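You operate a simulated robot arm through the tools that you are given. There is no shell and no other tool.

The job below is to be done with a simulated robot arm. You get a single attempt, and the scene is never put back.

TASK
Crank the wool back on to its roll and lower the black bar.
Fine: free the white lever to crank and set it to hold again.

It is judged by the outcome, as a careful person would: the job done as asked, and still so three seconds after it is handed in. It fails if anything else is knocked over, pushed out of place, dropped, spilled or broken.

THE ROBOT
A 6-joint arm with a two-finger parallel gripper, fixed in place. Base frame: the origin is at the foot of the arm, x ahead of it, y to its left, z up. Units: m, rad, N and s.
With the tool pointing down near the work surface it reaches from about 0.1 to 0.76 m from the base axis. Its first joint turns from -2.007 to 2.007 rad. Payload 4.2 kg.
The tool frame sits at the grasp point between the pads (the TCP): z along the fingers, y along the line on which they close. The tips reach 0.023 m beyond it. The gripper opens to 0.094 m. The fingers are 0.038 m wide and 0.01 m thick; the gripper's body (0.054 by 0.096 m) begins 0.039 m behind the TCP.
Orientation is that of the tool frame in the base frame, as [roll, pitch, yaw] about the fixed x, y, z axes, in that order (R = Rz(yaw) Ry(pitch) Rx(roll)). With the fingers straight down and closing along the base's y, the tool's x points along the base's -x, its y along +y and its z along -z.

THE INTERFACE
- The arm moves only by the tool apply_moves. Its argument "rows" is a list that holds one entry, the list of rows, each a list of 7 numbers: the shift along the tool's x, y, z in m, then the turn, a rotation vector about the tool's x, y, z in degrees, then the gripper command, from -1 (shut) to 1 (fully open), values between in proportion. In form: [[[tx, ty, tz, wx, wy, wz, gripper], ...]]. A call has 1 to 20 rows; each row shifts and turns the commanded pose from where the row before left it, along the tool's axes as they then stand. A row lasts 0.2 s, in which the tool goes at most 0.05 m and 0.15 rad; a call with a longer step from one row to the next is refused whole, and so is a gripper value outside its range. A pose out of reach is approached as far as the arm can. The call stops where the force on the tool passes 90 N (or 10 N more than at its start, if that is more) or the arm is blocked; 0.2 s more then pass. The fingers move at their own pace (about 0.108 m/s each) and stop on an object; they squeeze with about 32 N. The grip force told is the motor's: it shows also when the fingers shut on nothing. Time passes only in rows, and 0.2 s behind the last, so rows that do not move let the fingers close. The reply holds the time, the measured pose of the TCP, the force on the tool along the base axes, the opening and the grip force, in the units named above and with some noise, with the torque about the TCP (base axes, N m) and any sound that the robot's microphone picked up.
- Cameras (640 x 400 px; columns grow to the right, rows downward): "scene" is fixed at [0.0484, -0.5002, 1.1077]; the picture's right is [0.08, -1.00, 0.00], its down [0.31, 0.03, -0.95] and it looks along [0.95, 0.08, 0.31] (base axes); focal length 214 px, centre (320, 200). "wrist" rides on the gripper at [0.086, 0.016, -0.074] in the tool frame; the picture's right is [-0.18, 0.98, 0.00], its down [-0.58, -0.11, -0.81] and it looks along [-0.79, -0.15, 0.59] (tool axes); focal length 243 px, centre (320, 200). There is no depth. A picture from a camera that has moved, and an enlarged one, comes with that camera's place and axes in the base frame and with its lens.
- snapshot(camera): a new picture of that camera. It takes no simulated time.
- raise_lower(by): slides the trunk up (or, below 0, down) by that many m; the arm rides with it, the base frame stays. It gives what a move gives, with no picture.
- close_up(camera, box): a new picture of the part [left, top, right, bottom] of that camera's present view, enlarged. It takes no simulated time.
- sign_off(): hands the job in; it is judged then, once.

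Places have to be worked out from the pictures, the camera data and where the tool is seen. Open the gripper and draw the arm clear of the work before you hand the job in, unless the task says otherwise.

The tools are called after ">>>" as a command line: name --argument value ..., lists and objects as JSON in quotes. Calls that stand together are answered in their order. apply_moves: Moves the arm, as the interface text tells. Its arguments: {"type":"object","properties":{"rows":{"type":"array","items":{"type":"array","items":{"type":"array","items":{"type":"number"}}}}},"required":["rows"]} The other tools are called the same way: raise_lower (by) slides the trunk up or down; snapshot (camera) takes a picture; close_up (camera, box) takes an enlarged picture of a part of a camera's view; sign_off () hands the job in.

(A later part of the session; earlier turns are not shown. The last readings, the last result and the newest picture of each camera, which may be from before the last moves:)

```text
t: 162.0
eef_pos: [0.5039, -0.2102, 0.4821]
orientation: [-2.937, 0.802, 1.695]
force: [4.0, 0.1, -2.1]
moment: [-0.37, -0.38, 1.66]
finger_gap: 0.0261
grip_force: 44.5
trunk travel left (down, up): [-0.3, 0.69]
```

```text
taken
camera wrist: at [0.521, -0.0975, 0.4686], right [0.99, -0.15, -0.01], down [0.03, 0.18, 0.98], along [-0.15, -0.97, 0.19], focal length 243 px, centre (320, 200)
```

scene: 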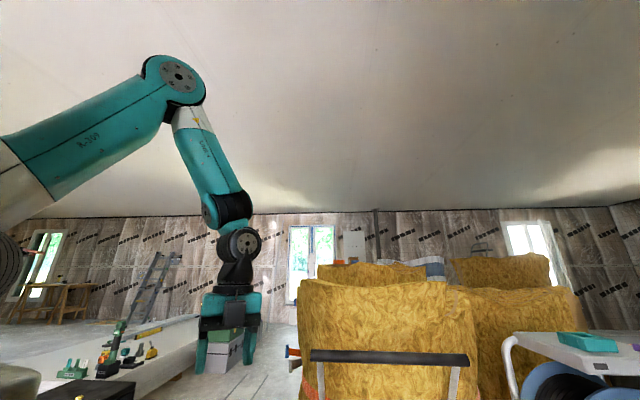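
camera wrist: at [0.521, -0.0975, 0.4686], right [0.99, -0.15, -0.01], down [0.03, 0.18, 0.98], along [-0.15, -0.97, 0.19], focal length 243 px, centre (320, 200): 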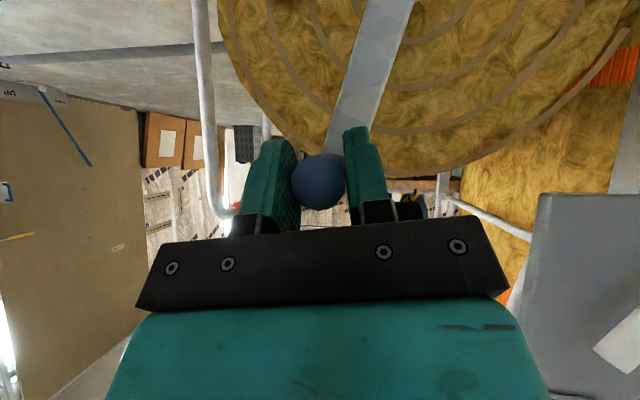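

The batten seems to have barely moved during this part of the stroke. I'll continue and then check its position carefully.

>>> apply_moves --rows '[[[0.00598, -0.01419, 0.00598, 2.12, 0, -2.12, -1], [0.00598, -0.01419, 0.00598, 2.12, 0, -2.12, -1], [0.00851, -0.01131, 0.00851, 1.95, 0, -1.95, -1], [0.00851, -0.01131, 0.00851, 1.95, 0, -1.95, -1], [0.01034, -0.00768, 0.01034, 1.77, 0, -1.77, -1], [0.01034, -0.00768, 0.01034, 1.77, 0, -1.77, -1]]]'

>>> snapshot --camera "wrist"

```text
t: 163.4
eef_pos: [0.4194, -0.2099, 0.4301]
orientation: [-2.556, 0.724, 1.953]
force: [9.9, 2.4, -7.4]
moment: [-0.22, -0.33, 1.78]
finger_gap: 0.0261
grip_force: 45.2
trunk travel left (down, up): [-0.3, 0.69]
```

```text
taken
camera wrist: at [0.4332, -0.0979, 0.4131], right [0.95, -0.16, -0.28], down [0.31, 0.18, 0.93], along [-0.09, -0.97, 0.22], focal length 243 px, centre (320, 200)
```

wrist: 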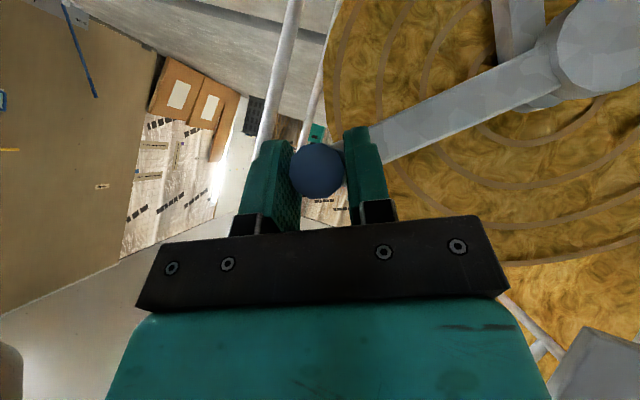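

>>> close_up --camera "wrist" --box '[240, 0, 360, 110]'

>>> apply_moves --rows '[[[0.01139, -0.00363, 0.01139, 1.59, 0, -1.59, -1], [0.01139, -0.00363, 0.01139, 1.59, 0, -1.59, -1], [0.01167, 0.0005, 0.01167, 1.24, 0, -1.24, -1], [0.01167, 0.0005, 0.01167, 1.24, 0, -1.24, -1], [0.01126, 0.00436, 0.01126, 0.7, 0, -0.7, -1], [0.01126, 0.00436, 0.01126, 0.7, 0, -0.7, -1]]]'

>>> snapshot --camera "wrist"

```text
3.64 times, centred on (300, 55) of wrist
camera zoom: at [0.4332, -0.0979, 0.4131], right [0.95, -0.16, -0.28], down [0.31, 0.18, 0.93], along [-0.09, -0.97, 0.22], focal length 882 px, centre (393, 727)
```

zoom: 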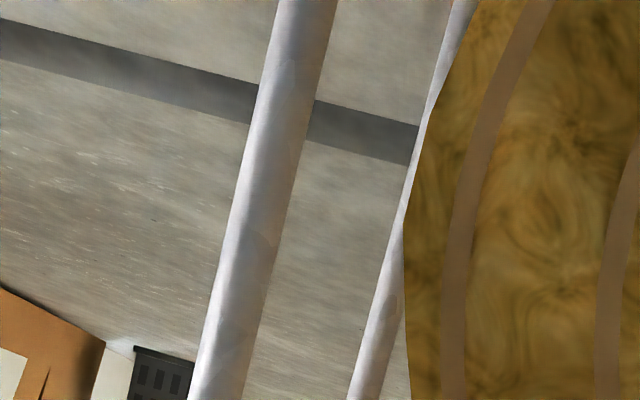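

```text
t: 164.8
eef_pos: [0.3776, -0.2103, 0.3411]
orientation: [-2.376, 0.651, 2.07]
force: [52.2, 7.9, -5.7]
moment: [0.16, -0.88, 1.72]
finger_gap: 0.0261
grip_force: 44.7
trunk travel left (down, up): [-0.3, 0.69]
```

```text
taken
camera wrist: at [0.3895, -0.0984, 0.3233], right [0.89, -0.15, -0.43], down [0.45, 0.17, 0.87], along [-0.06, -0.97, 0.22], focal length 243 px, centre (320, 200)
```

wrist: 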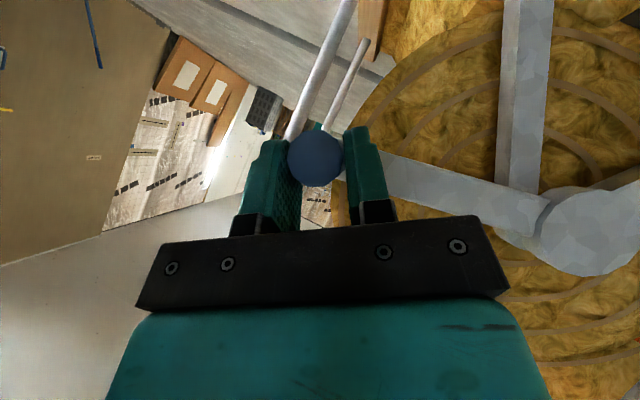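

>>> close_up --camera "wrist" --box '[290, 0, 490, 120]'

```text
3.20 times, centred on (390, 60) of wrist
camera zoom: at [0.3895, -0.0984, 0.3233], right [0.89, -0.15, -0.43], down [0.45, 0.17, 0.87], along [-0.06, -0.97, 0.22], focal length 776 px, centre (96, 648)
```

zoom: 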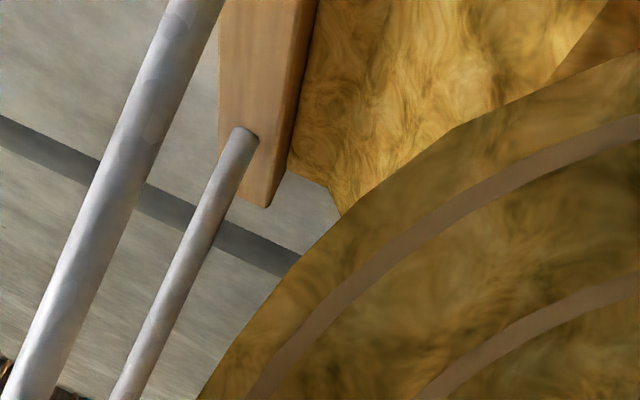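

The batten now abuts the wool ramp at the roll, and further cranking no longer moves it, so the wool is fully wound. I'll release the crank, back away and head for the lever.

>>> apply_moves --rows '[[[0, 0, 0, 0, 0, 0, 0.3], [0, 0, 0, 0, 0, 0, 0.3], [0.03, 0, -0.03, 0, 0, 0, 0.3], [0.03, 0, -0.03, 0, 0, 0, 0.3], [0.03, 0, -0.03, 0, 0, 0, 0.3], [0, 0, 0, -4.8, 0, 4.8, 0.3], [0, 0, 0, -4.8, 0, 4.8, 0.3], [0, 0, 0, -4.8, 0, 4.8, 0.3], [0, 0, 0, -4.8, 0, 4.8, 0.3], [0, 0, 0, -4.8, 0, 4.8, 0.3]]]'

>>> apply_moves --rows '[[[-0.024, 0.0247, -0.0292, 0, 0, 0, 0], [-0.024, 0.0247, -0.0292, 0, 0, 0, 0], [-0.024, 0.0247, -0.0292, 0, 0, 0, 0], [-0.024, 0.0247, -0.0292, 0, 0, 0, 0], [-0.024, 0.0247, -0.0292, 0, 0, 0, 0], [-0.024, 0.0247, -0.0292, 0, 0, 0, 0], [-0.024, 0.0247, -0.0292, 0, 0, 0, 0], [-0.024, 0.0247, -0.0292, 0, 0, 0, 0], [-0.024, 0.0247, -0.0292, 0, 0, 0, 0]]]'

>>> snapshot --camera "wrist"

```text
t: 167.0
eef_pos: [0.3754, -0.0846, 0.3407]
orientation: [-3.128, 0.814, 1.559]
force: [-0.3, 0.1, 0.5]
moment: [-0.01, -0.01, 0.01]
finger_gap: 0.0611
grip_force: 0.0
trunk travel left (down, up): [-0.3, 0.69]
```

```text
t: 169.0
eef_pos: [0.6032, -0.048, 0.6759]
orientation: [-3.127, 0.812, 1.561]
force: [-0.5, -0.2, 0.8]
moment: [-0.02, 0.0, -0.01]
finger_gap: 0.0471
grip_force: 0.1
trunk travel left (down, up): [-0.3, 0.69]
```

```text
taken
camera wrist: at [0.6217, 0.0657, 0.6643], right [0.98, -0.15, 0.12], down [-0.09, 0.19, 0.98], along [-0.17, -0.97, 0.17], focal length 243 px, centre (320, 200)
```

wrist: 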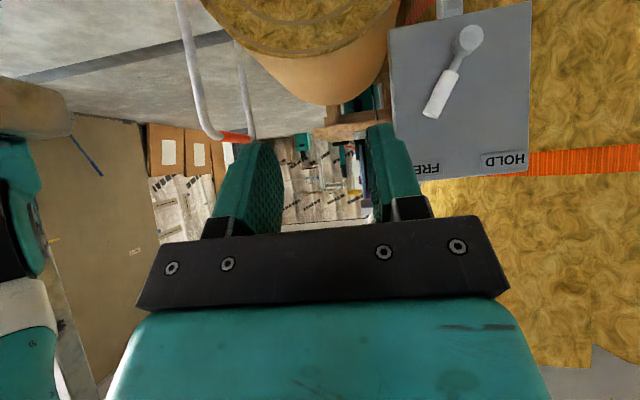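

The lever is at about -31°, at FREE. I'll turn the tool toward it as before and move to a stand-off in front of it.

>>> apply_moves --rows '[[[0, 0, 0, -5.3, 0, -5.3, 0], [0, 0, 0, -5.3, 0, -5.3, 0], [0, 0, 0, -5.3, 0, -5.3, 0], [0, 0, 0, -5.3, 0, -5.3, 0], [0, 0, 0, 0, -4, 0, 0], [0, 0, 0, 0, -4, 0, 0]]]'

```text
t: 170.4
eef_pos: [0.6014, -0.0467, 0.6766]
orientation: [-3.102, 0.944, 2.107]
force: [0.5, -0.5, -0.1]
moment: [0.0, -0.04, 0.0]
finger_gap: 0.0471
grip_force: 0.0
trunk travel left (down, up): [-0.3, 0.69]
```

>>> apply_moves --rows '[[[-0.024, -0.0011, 0.0376, 0, 0, 0, 0], [-0.024, -0.0011, 0.0376, 0, 0, 0, 0], [-0.024, -0.0011, 0.0376, 0, 0, 0, 0], [-0.024, -0.0011, 0.0376, 0, 0, 0, 0]]]'

>>> snapshot --camera "wrist"

```text
t: 171.4
eef_pos: [0.685, -0.2062, 0.6658]
orientation: [-3.104, 0.943, 2.104]
force: [-0.6, -0.7, -0.1]
moment: [0.01, 0.0, -0.03]
finger_gap: 0.0469
grip_force: 0.0
trunk travel left (down, up): [-0.3, 0.69]
```

```text
taken
camera wrist: at [0.6452, -0.1008, 0.6394], right [0.92, 0.38, 0.13], down [-0.23, 0.23, 0.95], along [0.33, -0.9, 0.3], focal length 243 px, centre (320, 200)
```

wrist: 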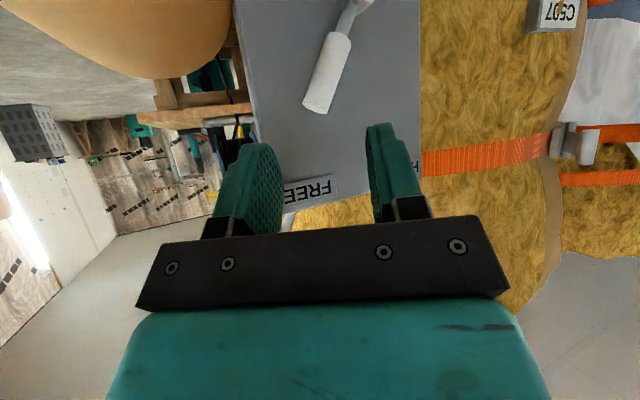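

>>> apply_moves --rows '[[[0.0002, 0.0004, 0.0249, 0, 0, 0, 0], [0.0002, 0.0004, 0.0249, 0, 0, 0, 0], [0.0002, 0.0004, 0.0249, 0, 0, 0, 0], [0.0002, 0.0004, 0.0249, 0, 0, 0, 0]]]'

>>> snapshot --camera "wrist"

```text
t: 172.4
eef_pos: [0.7234, -0.2741, 0.6061]
orientation: [-3.103, 0.944, 2.106]
force: [-0.1, 0.1, 0.2]
moment: [0.02, -0.05, 0.03]
finger_gap: 0.0468
grip_force: 0.1
trunk travel left (down, up): [-0.3, 0.69]
```

```text
taken
camera wrist: at [0.6834, -0.1709, 0.5798], right [0.92, 0.38, 0.13], down [-0.23, 0.23, 0.95], along [0.33, -0.9, 0.3], focal length 243 px, centre (320, 200)
```

wrist: 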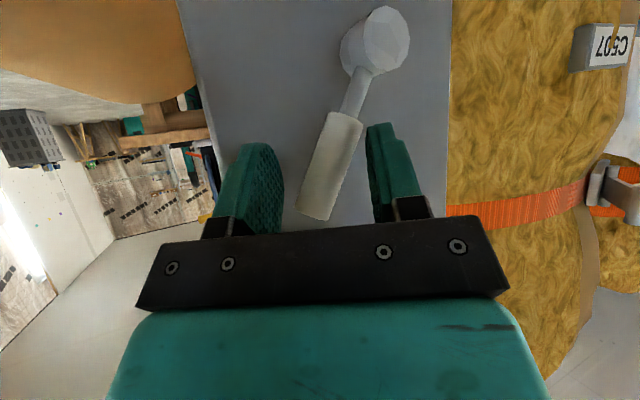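

The lever is between the fingers. I'll narrow the gap and push it toward HOLD (+x).

>>> apply_moves --rows '[[[0, 0, 0, 0, 0, 0, -0.3], [-0.003, 0.0086, 0.00414, 0, 0, 0, -0.3], [-0.003, 0.0086, 0.00414, 0, 0, 0, -0.3], [-0.003, 0.0086, 0.00414, 0, 0, 0, -0.3], [-0.003, 0.0086, 0.00414, 0, 0, 0, -0.3], [-0.003, 0.0086, 0.00414, 0, 0, 0, -0.3], [-0.003, 0.0086, 0.00414, 0, 0, 0, -0.3], [-0.003, 0.0086, 0.00414, 0, 0, 0, -0.3]]]'

>>> snapshot --camera "wrist"

```text
t: 174.2
eef_pos: [0.7909, -0.2763, 0.6049]
orientation: [-3.089, 0.941, 2.116]
force: [-20.7, 12.0, 1.9]
moment: [-0.86, 1.3, 0.36]
finger_gap: 0.0364
grip_force: 44.7
trunk travel left (down, up): [-0.3, 0.69]
```

```text
taken
camera wrist: at [0.751, -0.1729, 0.5788], right [0.92, 0.38, 0.12], down [-0.22, 0.23, 0.95], along [0.33, -0.9, 0.3], focal length 243 px, centre (320, 200)
```

wrist: 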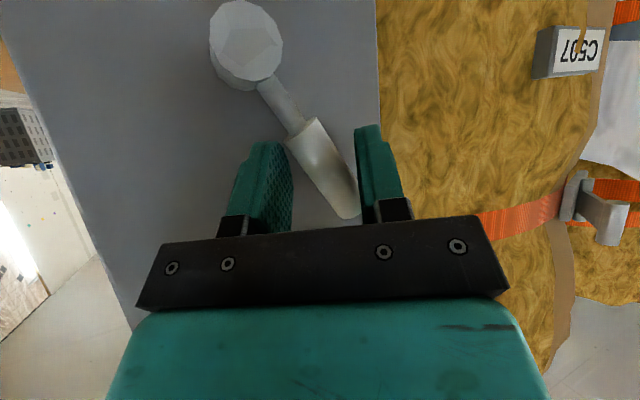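

The lever is nearly back, with its tip at x≈0.803, and it is wedged diagonally between the fingers. I'll open a little and nudge it the last bit.

>>> apply_moves --rows '[[[0, 0, 0, 0, 0, 0, 0.05], [0, 0, 0, 0, 0, 0, 0.05], [-0.003, 0.0086, 0.00414, 0, 0, 0, 0.05], [-0.003, 0.0086, 0.00414, 0, 0, 0, 0.05]]]'

>>> snapshot --camera "wrist"

```text
t: 175.3
eef_pos: [0.8046, -0.2749, 0.606]
orientation: [-3.075, 0.932, 2.113]
force: [-51.3, 40.4, 25.4]
moment: [-1.21, 1.3, -2.56]
finger_gap: 0.0618
grip_force: 14.0
trunk travel left (down, up): [-0.3, 0.69]
stopped in row 4: the force on the tool passed its limit at 95 N (the readings are from after the stop); the commanded pose is now the measured one
```

```text
taken
camera wrist: at [0.7664, -0.171, 0.5799], right [0.92, 0.37, 0.11], down [-0.2, 0.23, 0.95], along [0.32, -0.9, 0.29], focal length 243 px, centre (320, 200)
```

wrist: 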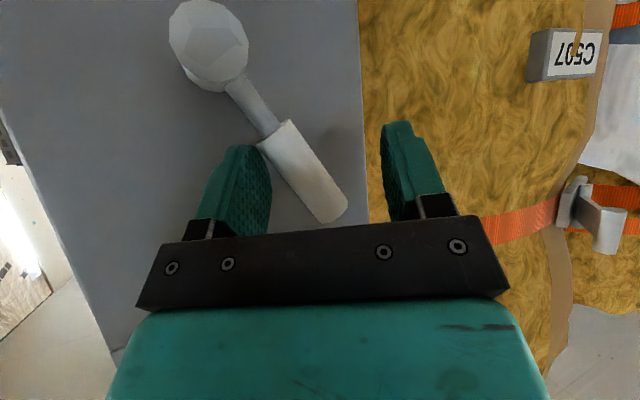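

The lever hit its HOLD end stop, with its tip at about x 0.81, so it is fully at HOLD. I'll ease off and retract.

>>> apply_moves --rows '[[[0.003, -0.0086, -0.00414, 0, 0, 0, 0.3], [0, 0, -0.03, 0, 0, 0, 0.3], [0, 0, -0.04, 0, 0, 0, 0.3], [0, 0, -0.04, 0, 0, 0, 0.3]]]'

>>> close_up --camera "wrist" --box '[180, 0, 500, 230]'

```text
t: 176.3
eef_pos: [0.7582, -0.1978, 0.6681]
orientation: [-3.085, 0.934, 2.111]
force: [0.5, 0.3, 0.3]
moment: [-0.02, 0.02, -0.03]
finger_gap: 0.0612
grip_force: 0.1
trunk travel left (down, up): [-0.3, 0.69]
```

```text
1.74 times, centred on (340, 115) of wrist
camera zoom: at [0.7194, -0.0936, 0.6436], right [0.92, 0.37, 0.11], down [-0.21, 0.23, 0.95], along [0.33, -0.9, 0.29], focal length 422 px, centre (285, 348)
```

zoom: 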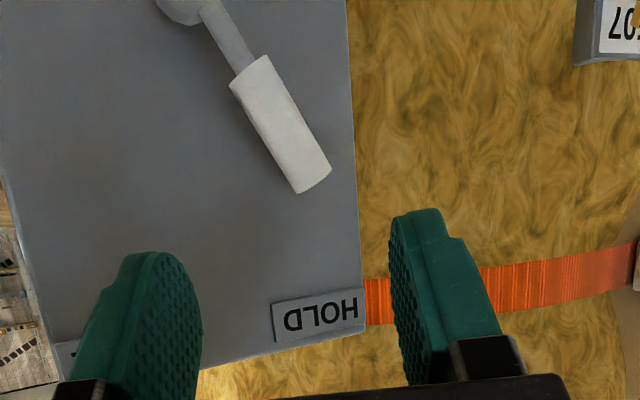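

The lever is back at HOLD, just as it was at the start. Next is the black bar: I'll back off, raise the trunk and get a clear view of the bar and its arms.

>>> apply_moves --rows '[[[0, 0, -0.045, 0, 0, 0, 0.3], [0, 0, -0.045, 0, 0, 0, 0.3], [0, 0, 0, 0, 7.7, 0, 0.3], [0, 0, 0, 0, 7.7, 0, 0.3], [0, 0, 0, 0, 7.7, 0, 0.3], [0, 0, 0, 0, 7.7, 0, 0.3], [0, 0, 0, 0, 7.7, 0, 0.3], [0, 0, 0, 0, 7.7, 0, 0.3], [0, 0, 0, 0, 7.3, 0, 0.3]]]'

>>> raise_lower --by 0.35

>>> snapshot --camera "wrist"

```text
t: 178.3
eef_pos: [0.7261, -0.1328, 0.7222]
orientation: [-3.108, -0.001, 2.063]
force: [0.4, -0.4, 0.6]
moment: [0.03, 0.01, 0.02]
finger_gap: 0.061
grip_force: 0.1
trunk travel left (down, up): [-0.3, 0.69]
```

```text
t: 181.7
eef_pos: [0.7254, -0.1339, 1.0719]
orientation: [-3.109, -0.001, 2.063]
force: [-0.3, -0.6, 0.2]
moment: [0.02, 0.02, 0.0]
finger_gap: 0.0611
grip_force: 0.0
trunk travel left (down, up): [-0.65, 0.34]
```

```text
taken
camera wrist: at [0.7014, -0.0491, 1.1462], right [0.95, 0.3, -0.03], down [0.2, -0.55, 0.81], along [0.23, -0.78, -0.59], focal length 243 px, centre (320, 200)
```

wrist: 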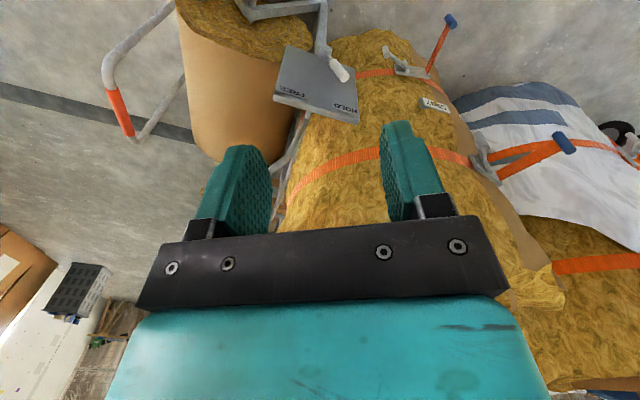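

>>> apply_moves --rows '[[[0.0165, -0.0376, -0.0176, 0, 0, 0, 0.3], [0.0165, -0.0376, -0.0176, 0, 0, 0, 0.3], [0.0165, -0.0376, -0.0176, 0, 0, 0, 0.3], [0.0165, -0.0376, -0.0176, 0, 0, 0, 0.3], [0.0165, -0.0376, -0.0176, 0, 0, 0, 0.3], [0, 0, 0, 0, 0, 7.05, 0.3], [0, 0, 0, 0, 0, 7.05, 0.3], [0, 0, 0, 0, 0, 7.05, 0.3], [0, 0, 0, 0, 0, 7.05, 0.3]]]'

>>> snapshot --camera "wrist"

>>> snapshot --camera "scene"

```text
t: 183.7
eef_pos: [0.5224, -0.1488, 1.1661]
orientation: [-3.111, 0.018, 1.572]
force: [-0.2, 0.7, 0.0]
moment: [-0.01, 0.0, 0.0]
finger_gap: 0.061
grip_force: 0.0
trunk travel left (down, up): [-0.65, 0.34]
```

```text
taken
camera wrist: at [0.5422, -0.0613, 1.2391], right [0.98, -0.18, -0.03], down [-0.08, -0.57, 0.82], along [-0.17, -0.8, -0.57], focal length 243 px, centre (320, 200)
```

wrist: 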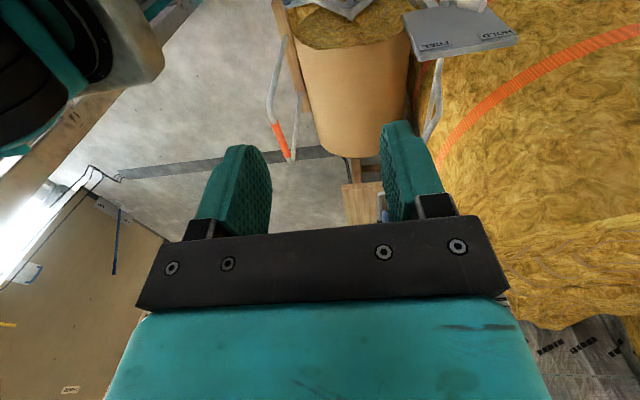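

```text
taken
```

scene: 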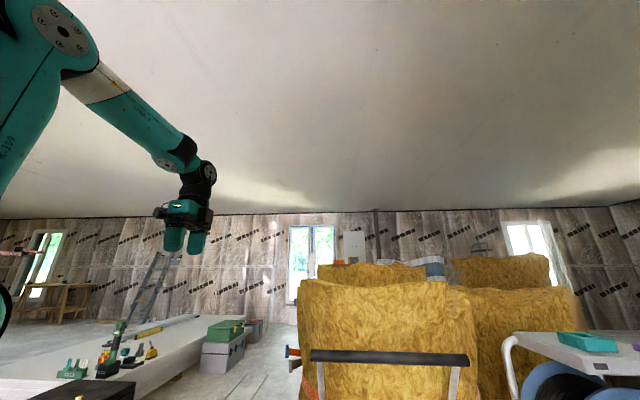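

The bar is hidden behind my right finger. I'll shift up and to the side to see it.

>>> apply_moves --rows '[[[0, 0.02, -0.035, 0, 0, 0, 0.3], [0, 0.02, -0.035, 0, 0, 0, 0.3], [0, 0.02, -0.035, 0, 0, 0, 0.3], [0, 0.02, -0.02, 0, 0, 0, 0.3]]]'

>>> snapshot --camera "wrist"

```text
t: 184.7
eef_pos: [0.6066, -0.1455, 1.2888]
orientation: [-3.11, 0.017, 1.571]
force: [-1.2, 0.1, 1.6]
moment: [0.0, 0.0, -0.01]
finger_gap: 0.061
grip_force: 0.0
out of reach, approached as far as the arm can: row 3
trunk travel left (down, up): [-0.65, 0.34]
```

```text
taken
camera wrist: at [0.6254, -0.0592, 1.3619], right [0.98, -0.18, -0.03], down [-0.08, -0.57, 0.82], along [-0.17, -0.8, -0.57], focal length 243 px, centre (320, 200)
```

wrist: 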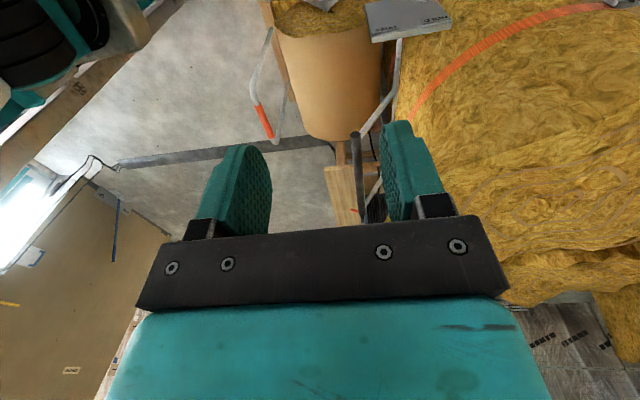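

>>> close_up --camera "wrist" --box '[300, 0, 460, 225]'

>>> close_up --camera "wrist" --box '[320, 20, 420, 150]'

```text
1.78 times, centred on (380, 112) of wrist
camera zoom: at [0.6254, -0.0592, 1.3619], right [0.98, -0.18, -0.03], down [-0.08, -0.57, 0.82], along [-0.17, -0.8, -0.57], focal length 431 px, centre (213, 356)
```

zoom: 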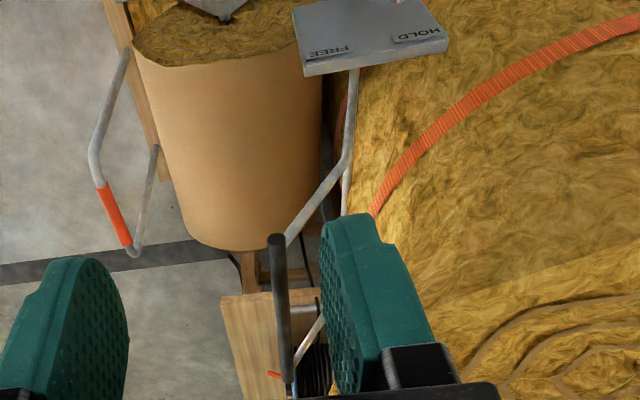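

```text
3.08 times, centred on (370, 85) of wrist
camera zoom: at [0.6254, -0.0592, 1.3619], right [0.98, -0.18, -0.03], down [-0.08, -0.57, 0.82], along [-0.17, -0.8, -0.57], focal length 746 px, centre (166, 554)
```

zoom: 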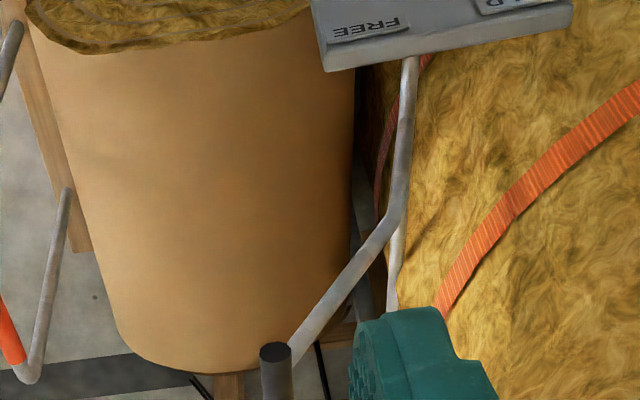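

The bar's end is at about (0.623, -0.43, 0.921), and its tube frame pivots behind the plate at about (0.743, 0.71). I'll approach the bar from above at y≈-0.52, with the fingers straddling it along x.

>>> apply_moves --rows '[[[-0.0375, 0.0013, 0.0229, 0, 0, 0, 0.6], [-0.0375, 0.0013, 0.0229, 0, 0, 0, 0.6], [-0.0375, 0.0013, 0.0229, 0, 0, 0, 0.6], [-0.0375, 0.0013, 0.0229, 0, 0, 0, 0.6], [-0.0375, 0.0013, 0.0229, 0, 0, 0, 0.6], [-0.0375, 0.0013, 0.0229, 0, 0, 0, 0.6], [-0.0375, 0.0013, 0.0229, 0, 0, 0, 0.6], [-0.0375, 0.0013, 0.0229, 0, 0, 0, 0.6], [-0.0375, 0.0013, 0.0229, 0, 0, 0, 0.6], [-0.0375, 0.0013, 0.0229, 0, 0, 0, 0.6]]]'

>>> snapshot --camera "wrist"

>>> snapshot --camera "scene"

```text
t: 186.9
eef_pos: [0.6249, -0.5318, 1.0831]
orientation: [-3.111, 0.017, 1.573]
force: [0.1, 0.6, 0.6]
moment: [-0.02, -0.02, 0.0]
finger_gap: 0.0751
grip_force: 0.1
out of reach, approached as far as the arm can: row 4, 5, 6
trunk travel left (down, up): [-0.65, 0.34]
```

```text
taken
camera wrist: at [0.6431, -0.4445, 1.1562], right [0.98, -0.18, -0.03], down [-0.08, -0.57, 0.82], along [-0.16, -0.8, -0.57], focal length 243 px, centre (320, 200)
```

wrist: 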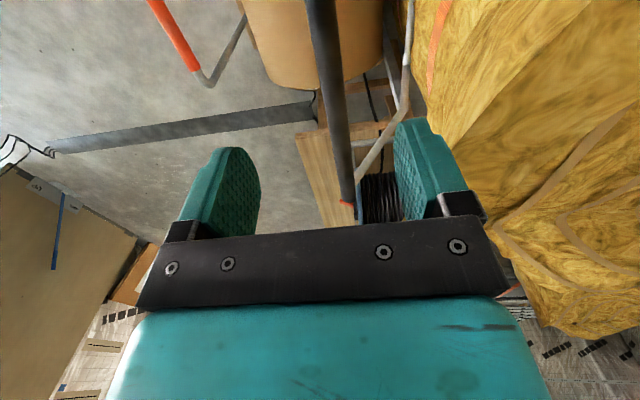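

```text
taken
```

scene: 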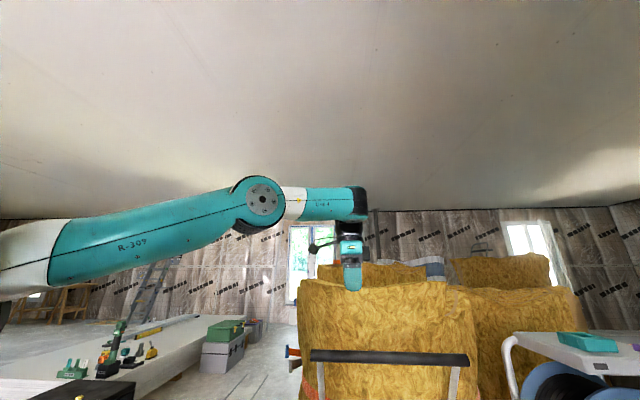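

I'm above the bar, which runs between the fingers at x≈0.624. I'll descend to straddle it.

>>> apply_moves --rows '[[[0, -0.0005, 0.0395, 0, 0, 0, 0.6], [0, -0.0005, 0.0395, 0, 0, 0, 0.6], [0, -0.0005, 0.0395, 0, 0, 0, 0.6], [0, -0.0005, 0.0395, 0, 0, 0, 0.6]]]'

>>> snapshot --camera "wrist"

>>> close_up --camera "scene" --box '[280, 260, 500, 400]'

```text
t: 187.9
eef_pos: [0.6282, -0.5468, 0.9271]
orientation: [-3.113, 0.016, 1.573]
force: [0.2, -0.3, 1.1]
moment: [-0.02, -0.03, 0.0]
finger_gap: 0.0752
grip_force: 0.0
out of reach, approached as far as the arm can: row 3, 4
trunk travel left (down, up): [-0.65, 0.34]
```

```text
taken
camera wrist: at [0.6469, -0.458, 0.9998], right [0.98, -0.18, -0.03], down [-0.08, -0.57, 0.82], along [-0.17, -0.8, -0.57], focal length 243 px, centre (320, 200)
```

wrist: 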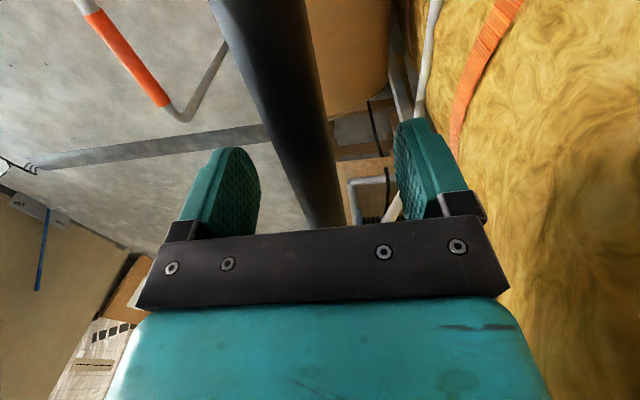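

```text
2.86 times, centred on (390, 330) of scene
camera zoom: at [0.0484, -0.5002, 1.1077], right [0.08, -1.0, 0.0], down [0.31, 0.03, -0.95], along [0.95, 0.08, 0.31], focal length 613 px, centre (120, -171)
```

zoom: 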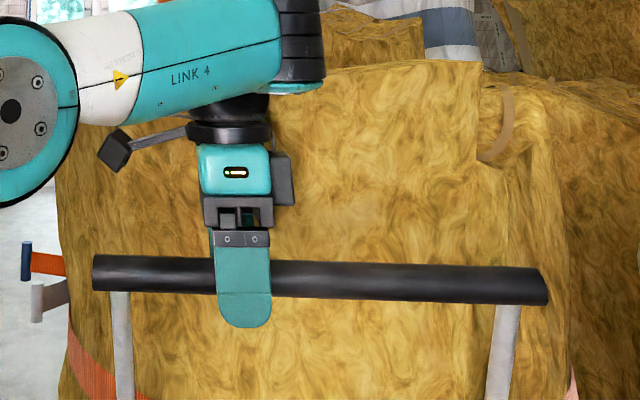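

The fingers straddle the bar just inside its left arm. I'll close on it.

>>> apply_moves --rows '[[[0, -0.004, 0, 0, 0, 0, 0.2], [0, 0, 0, 0, 0, 0, -1], [0, 0, 0, 0, 0, 0, -1], [0, 0, 0, 0, 0, 0, -1]]]'

```text
t: 188.9
eef_pos: [0.6258, -0.5458, 0.9278]
orientation: [-3.11, 0.016, 1.573]
force: [0.2, 0.5, -0.1]
moment: [-0.6, -0.07, -0.24]
finger_gap: 0.0235
grip_force: 45.2
trunk travel left (down, up): [-0.65, 0.34]
```

Gripped, gap 0.0235. Now I'll start moving it along its arc toward -x and down, checking the forces.

>>> apply_moves --rows '[[[0, -0.0111, 0.0063, 0, 0, 0, -1], [0, -0.0108, 0.0069, 0, 0, 0, -1]]]'

```text
t: 189.5
eef_pos: [0.6128, -0.5584, 0.9166]
orientation: [-3.109, 0.014, 1.574]
force: [-4.4, 27.6, 12.8]
moment: [0.27, -0.06, -0.69]
finger_gap: 0.0238
grip_force: 44.7
out of reach, approached as far as the arm can: row 1, 2
trunk travel left (down, up): [-0.65, 0.34]
```

The arm is at its reach limit there, causing some sideways drift. The bar did move about 13° though. I'll open the fingers and see whether the bar stays by itself.

>>> apply_moves --rows '[[[0, 0, 0, 0, 0, 0, 0.3], [0, 0, 0, 0, 0, 0, 0.3]]]'

>>> close_up --camera "scene" --box '[280, 260, 500, 400]'

>>> snapshot --camera "wrist"

```text
t: 190.1
eef_pos: [0.6139, -0.5575, 0.9146]
orientation: [-3.111, 0.016, 1.572]
force: [0.0, 0.7, -0.3]
moment: [-0.01, 0.01, 0.02]
finger_gap: 0.0613
grip_force: 0.1
trunk travel left (down, up): [-0.65, 0.34]
```

```text
2.86 times, centred on (390, 330) of scene
camera zoom: at [0.0484, -0.5002, 1.1077], right [0.08, -1.0, 0.0], down [0.31, 0.03, -0.95], along [0.95, 0.08, 0.31], focal length 613 px, centre (120, -171)
```

zoom: 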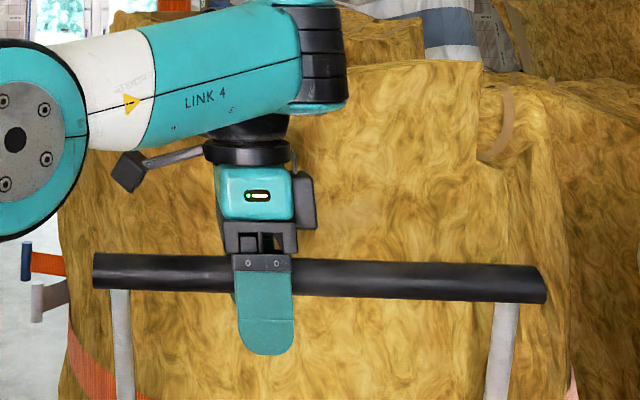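

```text
taken
camera wrist: at [0.6321, -0.4714, 0.9878], right [0.98, -0.18, -0.03], down [-0.08, -0.57, 0.82], along [-0.17, -0.8, -0.57], focal length 243 px, centre (320, 200)
```

wrist: 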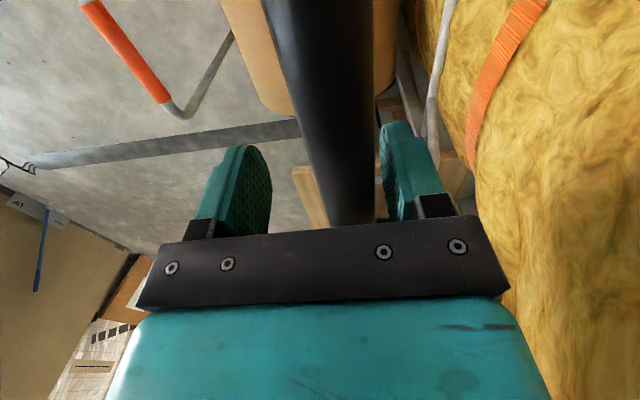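

The bar is back where it was, so it is lightly sprung or counterbalanced and must be carried all the way down. I'll slide along the bar to y≈-0.50, where I have more reach, and recentre on it.

>>> apply_moves --rows '[[[0, 0.0115, -0.008, 0, 0, 0, 0.3], [0.028, 0, 0, 0, 0, 0, 0.3], [0.028, 0, 0, 0, 0, 0, 0.3], [0, 0, 0, 0, 0, 0, 0.3]]]'

>>> snapshot --camera "wrist"

```text
t: 191.1
eef_pos: [0.6478, -0.5258, 0.9215]
orientation: [-3.111, 0.016, 1.572]
force: [-0.8, -0.8, 0.1]
moment: [0.05, -0.03, -0.04]
finger_gap: 0.0614
grip_force: 1.3
out of reach, approached as far as the arm can: row 2, 3
trunk travel left (down, up): [-0.65, 0.34]
```

```text
taken
camera wrist: at [0.6671, -0.4393, 0.9957], right [0.98, -0.18, -0.03], down [-0.08, -0.57, 0.82], along [-0.17, -0.8, -0.57], focal length 243 px, centre (320, 200)
```

wrist: 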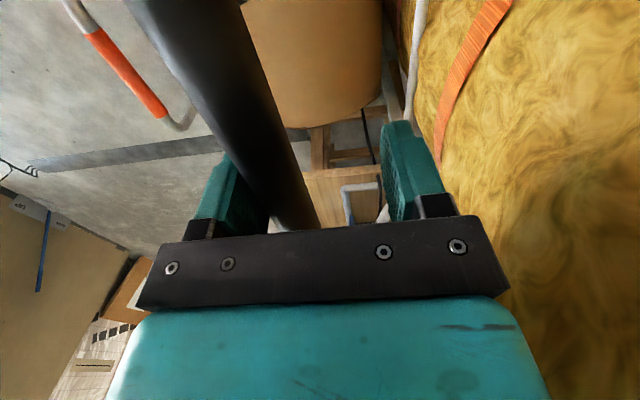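

The arm has slipped into a stretched configuration that only allows r≥0.83. I'll lift off, come back in toward the base to restore a bent-elbow posture, and then approach the bar with the tool tilted so the wrist stays closer.

>>> apply_moves --rows '[[[0, -0.01, 0, 0, 0, 0, 0.8], [0, -0.005, -0.03, 0, 0, 0, 0.8], [0, 0, -0.04, 0, 0, 0, 0.8], [0, 0, -0.04, 0, 0, 0, 0.8], [0, 0, -0.04, 0, 0, 0, 0.8], [0.01, 0, -0.04, 0, 0, 0, 0.8], [0.03, 0, -0.03, 0, 0, 0, 0.8], [0.04, -0.01, -0.02, 0, 0, 0, 0.8], [0.04, -0.02, 0, 0, 0, 0, 0.8], [0.04, -0.02, 0, 0, 0, 0, 0.8], [0.04, -0.02, 0, 0, 0, 0, 0.8]]]'

>>> snapshot --camera "scene"

```text
t: 193.5
eef_pos: [0.601, -0.3429, 1.2029]
orientation: [-3.105, 0.011, 1.571]
force: [1.5, -0.6, 0.0]
moment: [0.03, 0.05, 0.01]
finger_gap: 0.0847
grip_force: 0.1
out of reach, approached as far as the arm can: row 1, 10, 11
trunk travel left (down, up): [-0.65, 0.34]
```

```text
taken
```

scene: 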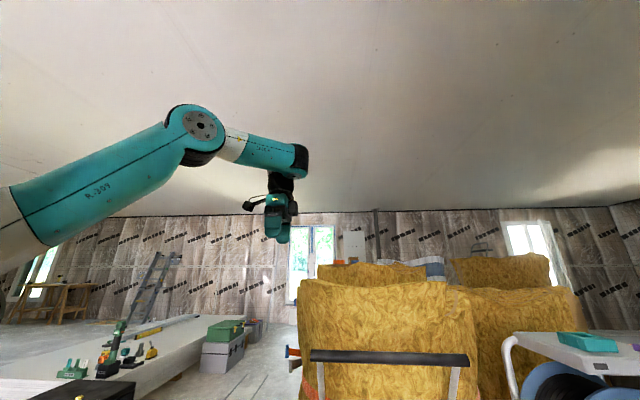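

Elbow-up posture is restored. I'll tilt the tool 30° so the wrist sits closer to the base, then move to a stand-off above the bar.

>>> apply_moves --rows '[[[0, 0, 0, 0, -7.5, 0, 0.6], [0, 0, 0, 0, -7.5, 0, 0.6], [0, 0, 0, 0, -7.5, 0, 0.6], [0, 0, 0, 0, -7.5, 0, 0.6], [-0.0016, 0.0049, 0.042, 0, 0, 0, 0.6], [-0.0016, 0.0049, 0.042, 0, 0, 0, 0.6], [-0.0016, 0.0049, 0.042, 0, 0, 0, 0.6], [-0.0016, 0.0049, 0.042, 0, 0, 0, 0.6], [-0.0016, 0.0049, 0.042, 0, 0, 0, 0.6]]]'

>>> snapshot --camera "wrist"

```text
t: 195.5
eef_pos: [0.6877, -0.4871, 1.1341]
orientation: [-3.092, 0.522, 1.588]
force: [0.0, -0.3, 0.4]
moment: [-0.01, 0.03, 0.0]
finger_gap: 0.0752
grip_force: 0.0
out of reach, approached as far as the arm can: row 1, 2, 3, 4, 5, 6, 7, 9
trunk travel left (down, up): [-0.65, 0.34]
```

```text
taken
camera wrist: at [0.7047, -0.3756, 1.1542], right [0.98, -0.17, 0.05], down [-0.07, -0.1, 0.99], along [-0.16, -0.98, -0.11], focal length 243 px, centre (320, 200)
```

wrist: 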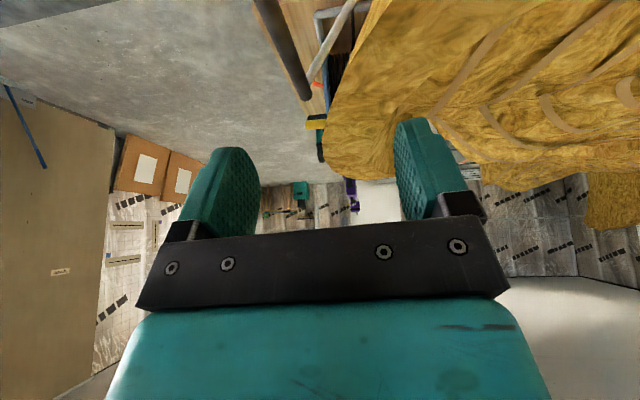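

The arm keeps being forced outward in this wrist orientation. Facing forward (closing along y), as at the start, should be comfortable, and I can push the bar down with the finger edges while turning with it about its pivot. I'll un-tilt and rotate the hand back to face forward.

>>> apply_moves --rows '[[[0, 0, -0.02, 0, 7.5, 0, 0.2], [0, 0, -0.02, 0, 7.5, 0, 0.2], [0, 0, -0.01, 0, 7.5, 0, 0.2], [0, 0, 0, 0, 7.5, 0, 0.2], [0, 0, 0, 0, 0, -8.5, 0.2], [0, 0, 0, 0, 0, -8.5, 0.2], [0, 0, 0, 0, 0, -8.5, 0.2], [0, 0, 0, 0, 0, -8.5, 0.2], [0, 0, 0, 0, 0, -8.5, 0.2], [0, 0, 0, 0, 0, -8.5, 0.2], [0, 0, 0, 0, 0, -8.5, 0.2], [0, 0, 0, 0, 0, -8.5, 0.2], [0, 0, 0, 0, 0, -8.5, 0.2], [0, 0, 0, 0, 0, -8.5, 0.2]]]'

>>> snapshot --camera "scene"

```text
t: 198.5
eef_pos: [0.6891, -0.4666, 1.1769]
orientation: [-3.124, -0.03, 3.056]
force: [0.3, -0.4, 0.2]
moment: [0.02, -0.04, 0.01]
finger_gap: 0.0565
grip_force: 0.1
trunk travel left (down, up): [-0.65, 0.34]
```

```text
taken
```

scene: 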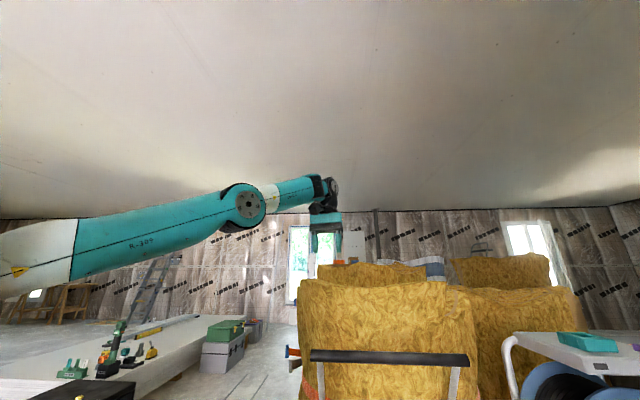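

The arm is nearly straight now. I'll pull the hand inward and slightly up so the elbow bends again.

>>> apply_moves --rows '[[[0.03, 0.02, -0.01, 0, 0, 0, 0.2], [0.03, 0.02, -0.01, 0, 0, 0, 0.2], [0.03, 0.02, -0.01, 0, 0, 0, 0.2], [0.03, 0.02, 0, 0, 0, 0, 0.2], [0.03, 0.02, 0, 0, 0, 0, 0.2]]]'

>>> snapshot --camera "scene"

```text
t: 199.7
eef_pos: [0.5547, -0.3572, 1.2219]
orientation: [-3.126, -0.031, 3.055]
force: [-0.1, -0.1, 0.5]
moment: [0.03, 0.0, -0.01]
finger_gap: 0.0563
grip_force: 0.1
out of reach, approached as far as the arm can: row 5
trunk travel left (down, up): [-0.65, 0.34]
```

```text
taken
```

scene: 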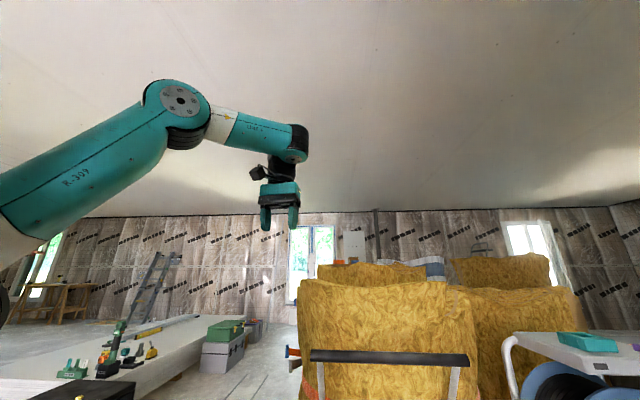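

The elbow is up again. Now I'll tilt the tool 28° forward, which lines it up with the bar's arm, and check that it is reachable.

>>> apply_moves --rows '[[[0, -0.02, 0.02, 0, 0, -5, 0.2], [0, -0.02, 0.02, 0, -7, 0, 0.2], [0, -0.02, 0.02, 0, -7, 0, 0.2], [0, -0.02, 0.02, 0, -7, 0, 0.2], [0, -0.02, 0.02, 0, -7, 0, 0.2]]]'

>>> snapshot --camera "wrist"

>>> snapshot --camera "scene"

```text
t: 200.9
eef_pos: [0.604, -0.5111, 1.2057]
orientation: [-3.124, 0.458, -3.132]
force: [-0.3, 1.3, -0.6]
moment: [0.01, 0.03, -0.01]
finger_gap: 0.0564
grip_force: 0.0
out of reach, approached as far as the arm can: row 1, 2, 3, 4, 5
trunk travel left (down, up): [-0.65, 0.34]
```

```text
taken
camera wrist: at [0.4942, -0.4953, 1.2345], right [0.16, 0.98, 0.07], down [0.16, -0.09, 0.98], along [0.97, -0.15, -0.18], focal length 243 px, centre (320, 200)
```

wrist: 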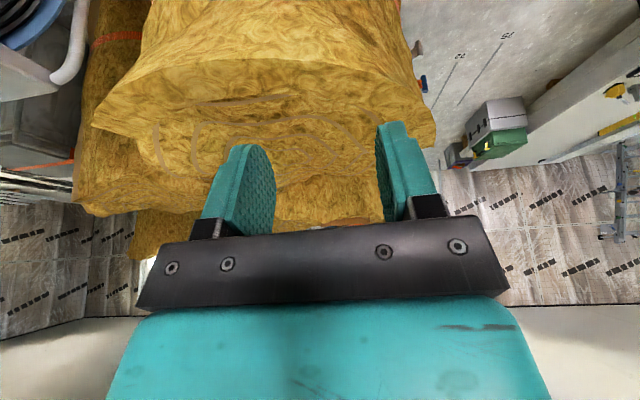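

```text
taken
```

scene: 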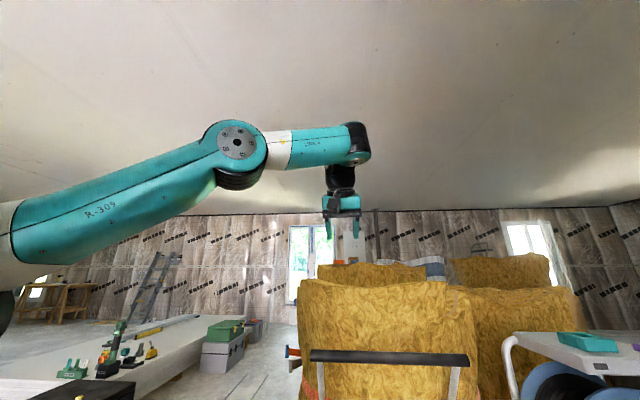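

Working through the geometry, the shoulder sits at about z = 0.85 plus the trunk travel, so here the arm was simply overstretched upward. Raising the trunk fixes that. I'll raise it by 0.3 m and come down to a stand-off above the bar with the tool aligned with the bar's arm.

>>> raise_lower --by 0.3

>>> apply_moves --rows '[[[0.0193, 0.0028, 0.0376, 0, 0, 0, 0], [0.0193, 0.0028, 0.0376, 0, 0, 0, 0], [0.0193, 0.0028, 0.0376, 0, 0, 0, 0], [0.0193, 0.0028, 0.0376, 0, 0, 0, 0], [0.0193, 0.0028, 0.0376, 0, 0, 0, 0], [0.0193, 0.0028, 0.0376, 0, 0, 0, 0], [0.0193, 0.0028, 0.0376, 0, 0, 0, 0], [0.0193, 0.0028, 0.0376, 0, 0, 0, 0], [0.0193, 0.0028, 0.0376, 0, 0, 0, 0], [0.0193, 0.0028, 0.0376, 0, 0, 0, 0]]]'

>>> snapshot --camera "wrist"

>>> snapshot --camera "scene"

```text
t: 203.9
eef_pos: [0.6043, -0.5108, 1.5048]
orientation: [-3.124, 0.457, -3.133]
force: [0.2, 0.4, -0.8]
moment: [0.02, 0.01, -0.03]
finger_gap: 0.0564
grip_force: 0.1
trunk travel left (down, up): [-0.95, 0.04]
```

```text
t: 206.1
eef_pos: [0.598, -0.4883, 1.0819]
orientation: [-3.124, 0.455, -3.132]
force: [-0.1, -0.4, 0.1]
moment: [-0.04, -0.02, 0.03]
finger_gap: 0.047
grip_force: 0.0
out of reach, approached as far as the arm can: row 1
trunk travel left (down, up): [-0.95, 0.04]
```

```text
taken
camera wrist: at [0.4869, -0.4729, 1.1108], right [0.16, 0.98, 0.07], down [0.17, -0.09, 0.98], along [0.97, -0.15, -0.18], focal length 243 px, centre (320, 200)
```

wrist: 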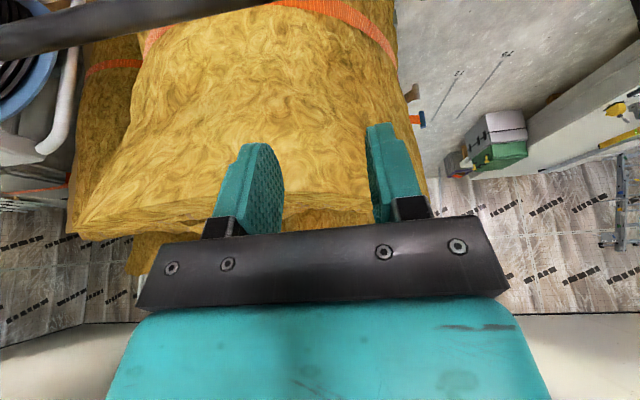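

```text
taken
```

scene: 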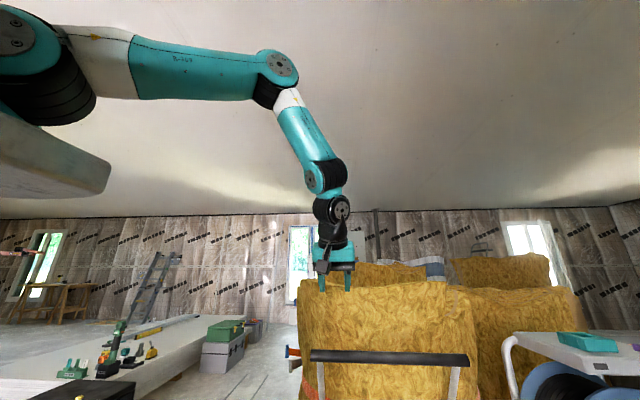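

The posture is comfortable now. I'll slide the fingers down just behind the bar (on its +x side), aligned with its arm.

>>> apply_moves --rows '[[[0.0023, 0.0008, 0.0392, 0, 0, 0, 0], [0.0023, 0.0008, 0.0392, 0, 0, 0, 0], [0.0023, 0.0008, 0.0392, 0, 0, 0, 0], [0.0023, 0.0008, 0.0392, 0, 0, 0, 0]]]'

>>> snapshot --camera "wrist"

>>> close_up --camera "scene" --box '[280, 260, 500, 400]'

```text
t: 207.1
eef_pos: [0.6583, -0.4896, 0.9373]
orientation: [-3.124, 0.458, -3.132]
force: [-0.2, 0.4, 0.3]
moment: [0.0, 0.0, 0.01]
finger_gap: 0.0467
grip_force: 0.0
trunk travel left (down, up): [-0.95, 0.04]
```

```text
taken
camera wrist: at [0.5482, -0.4738, 0.9664], right [0.16, 0.98, 0.07], down [0.17, -0.09, 0.98], along [0.97, -0.15, -0.18], focal length 243 px, centre (320, 200)
```

wrist: 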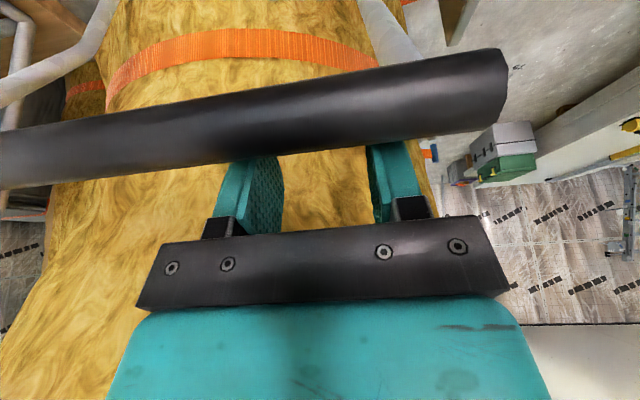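

```text
2.86 times, centred on (390, 330) of scene
camera zoom: at [0.0484, -0.5002, 1.1077], right [0.08, -1.0, 0.0], down [0.31, 0.03, -0.95], along [0.95, 0.08, 0.31], focal length 613 px, centre (120, -171)
```

zoom: 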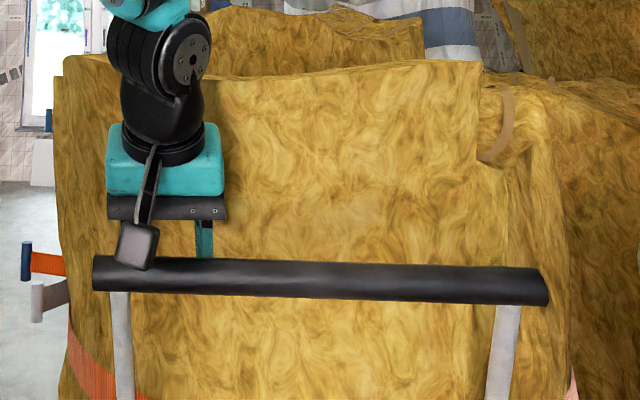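

The bar is now in front of my fingers, on the camera side. I'll push it while rotating about its pivot, 20° first.

>>> apply_moves --rows '[[[0.0168, 0, -0.0011, 0, -4, 0, 0], [0.0168, 0, -0.0011, 0, -4, 0, 0], [0.0168, 0, -0.0011, 0, -4, 0, 0], [0.0168, 0, -0.0011, 0, -4, 0, 0], [0.0168, 0, -0.0011, 0, -4, 0, 0]]]'

>>> snapshot --camera "wrist"

>>> close_up --camera "scene" --box '[280, 260, 500, 400]'

```text
t: 208.3
eef_pos: [0.5863, -0.4895, 0.8945]
orientation: [-3.12, 0.807, -3.122]
force: [0.9, 0.1, 0.3]
moment: [-0.03, 0.05, 0.0]
finger_gap: 0.0471
grip_force: 0.0
trunk travel left (down, up): [-0.95, 0.04]
```

```text
taken
camera wrist: at [0.473, -0.4739, 0.8846], right [0.12, 0.99, 0.12], down [-0.18, -0.09, 0.98], along [0.98, -0.14, 0.17], focal length 243 px, centre (320, 200)
```

wrist: 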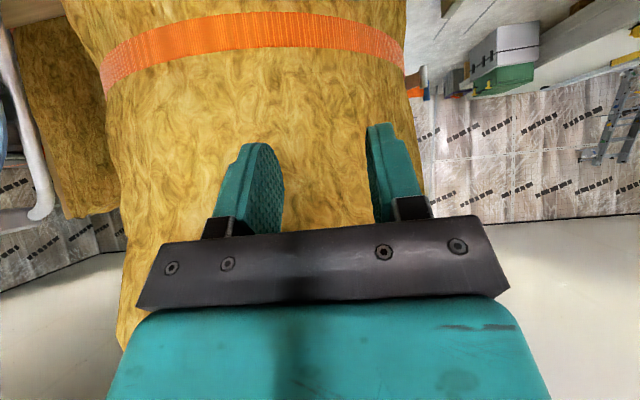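

```text
2.86 times, centred on (390, 330) of scene
camera zoom: at [0.0484, -0.5002, 1.1077], right [0.08, -1.0, 0.0], down [0.31, 0.03, -0.95], along [0.95, 0.08, 0.31], focal length 613 px, centre (120, -171)
```

zoom: 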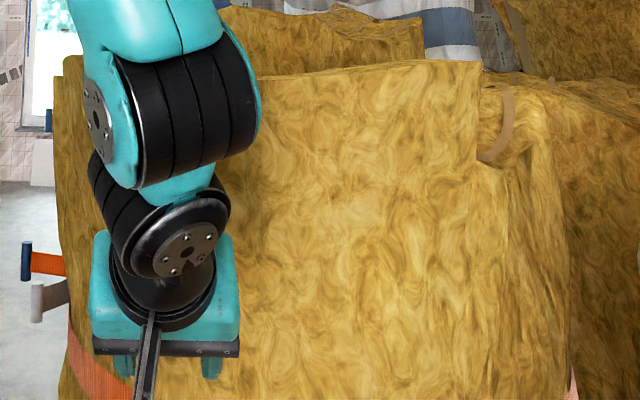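

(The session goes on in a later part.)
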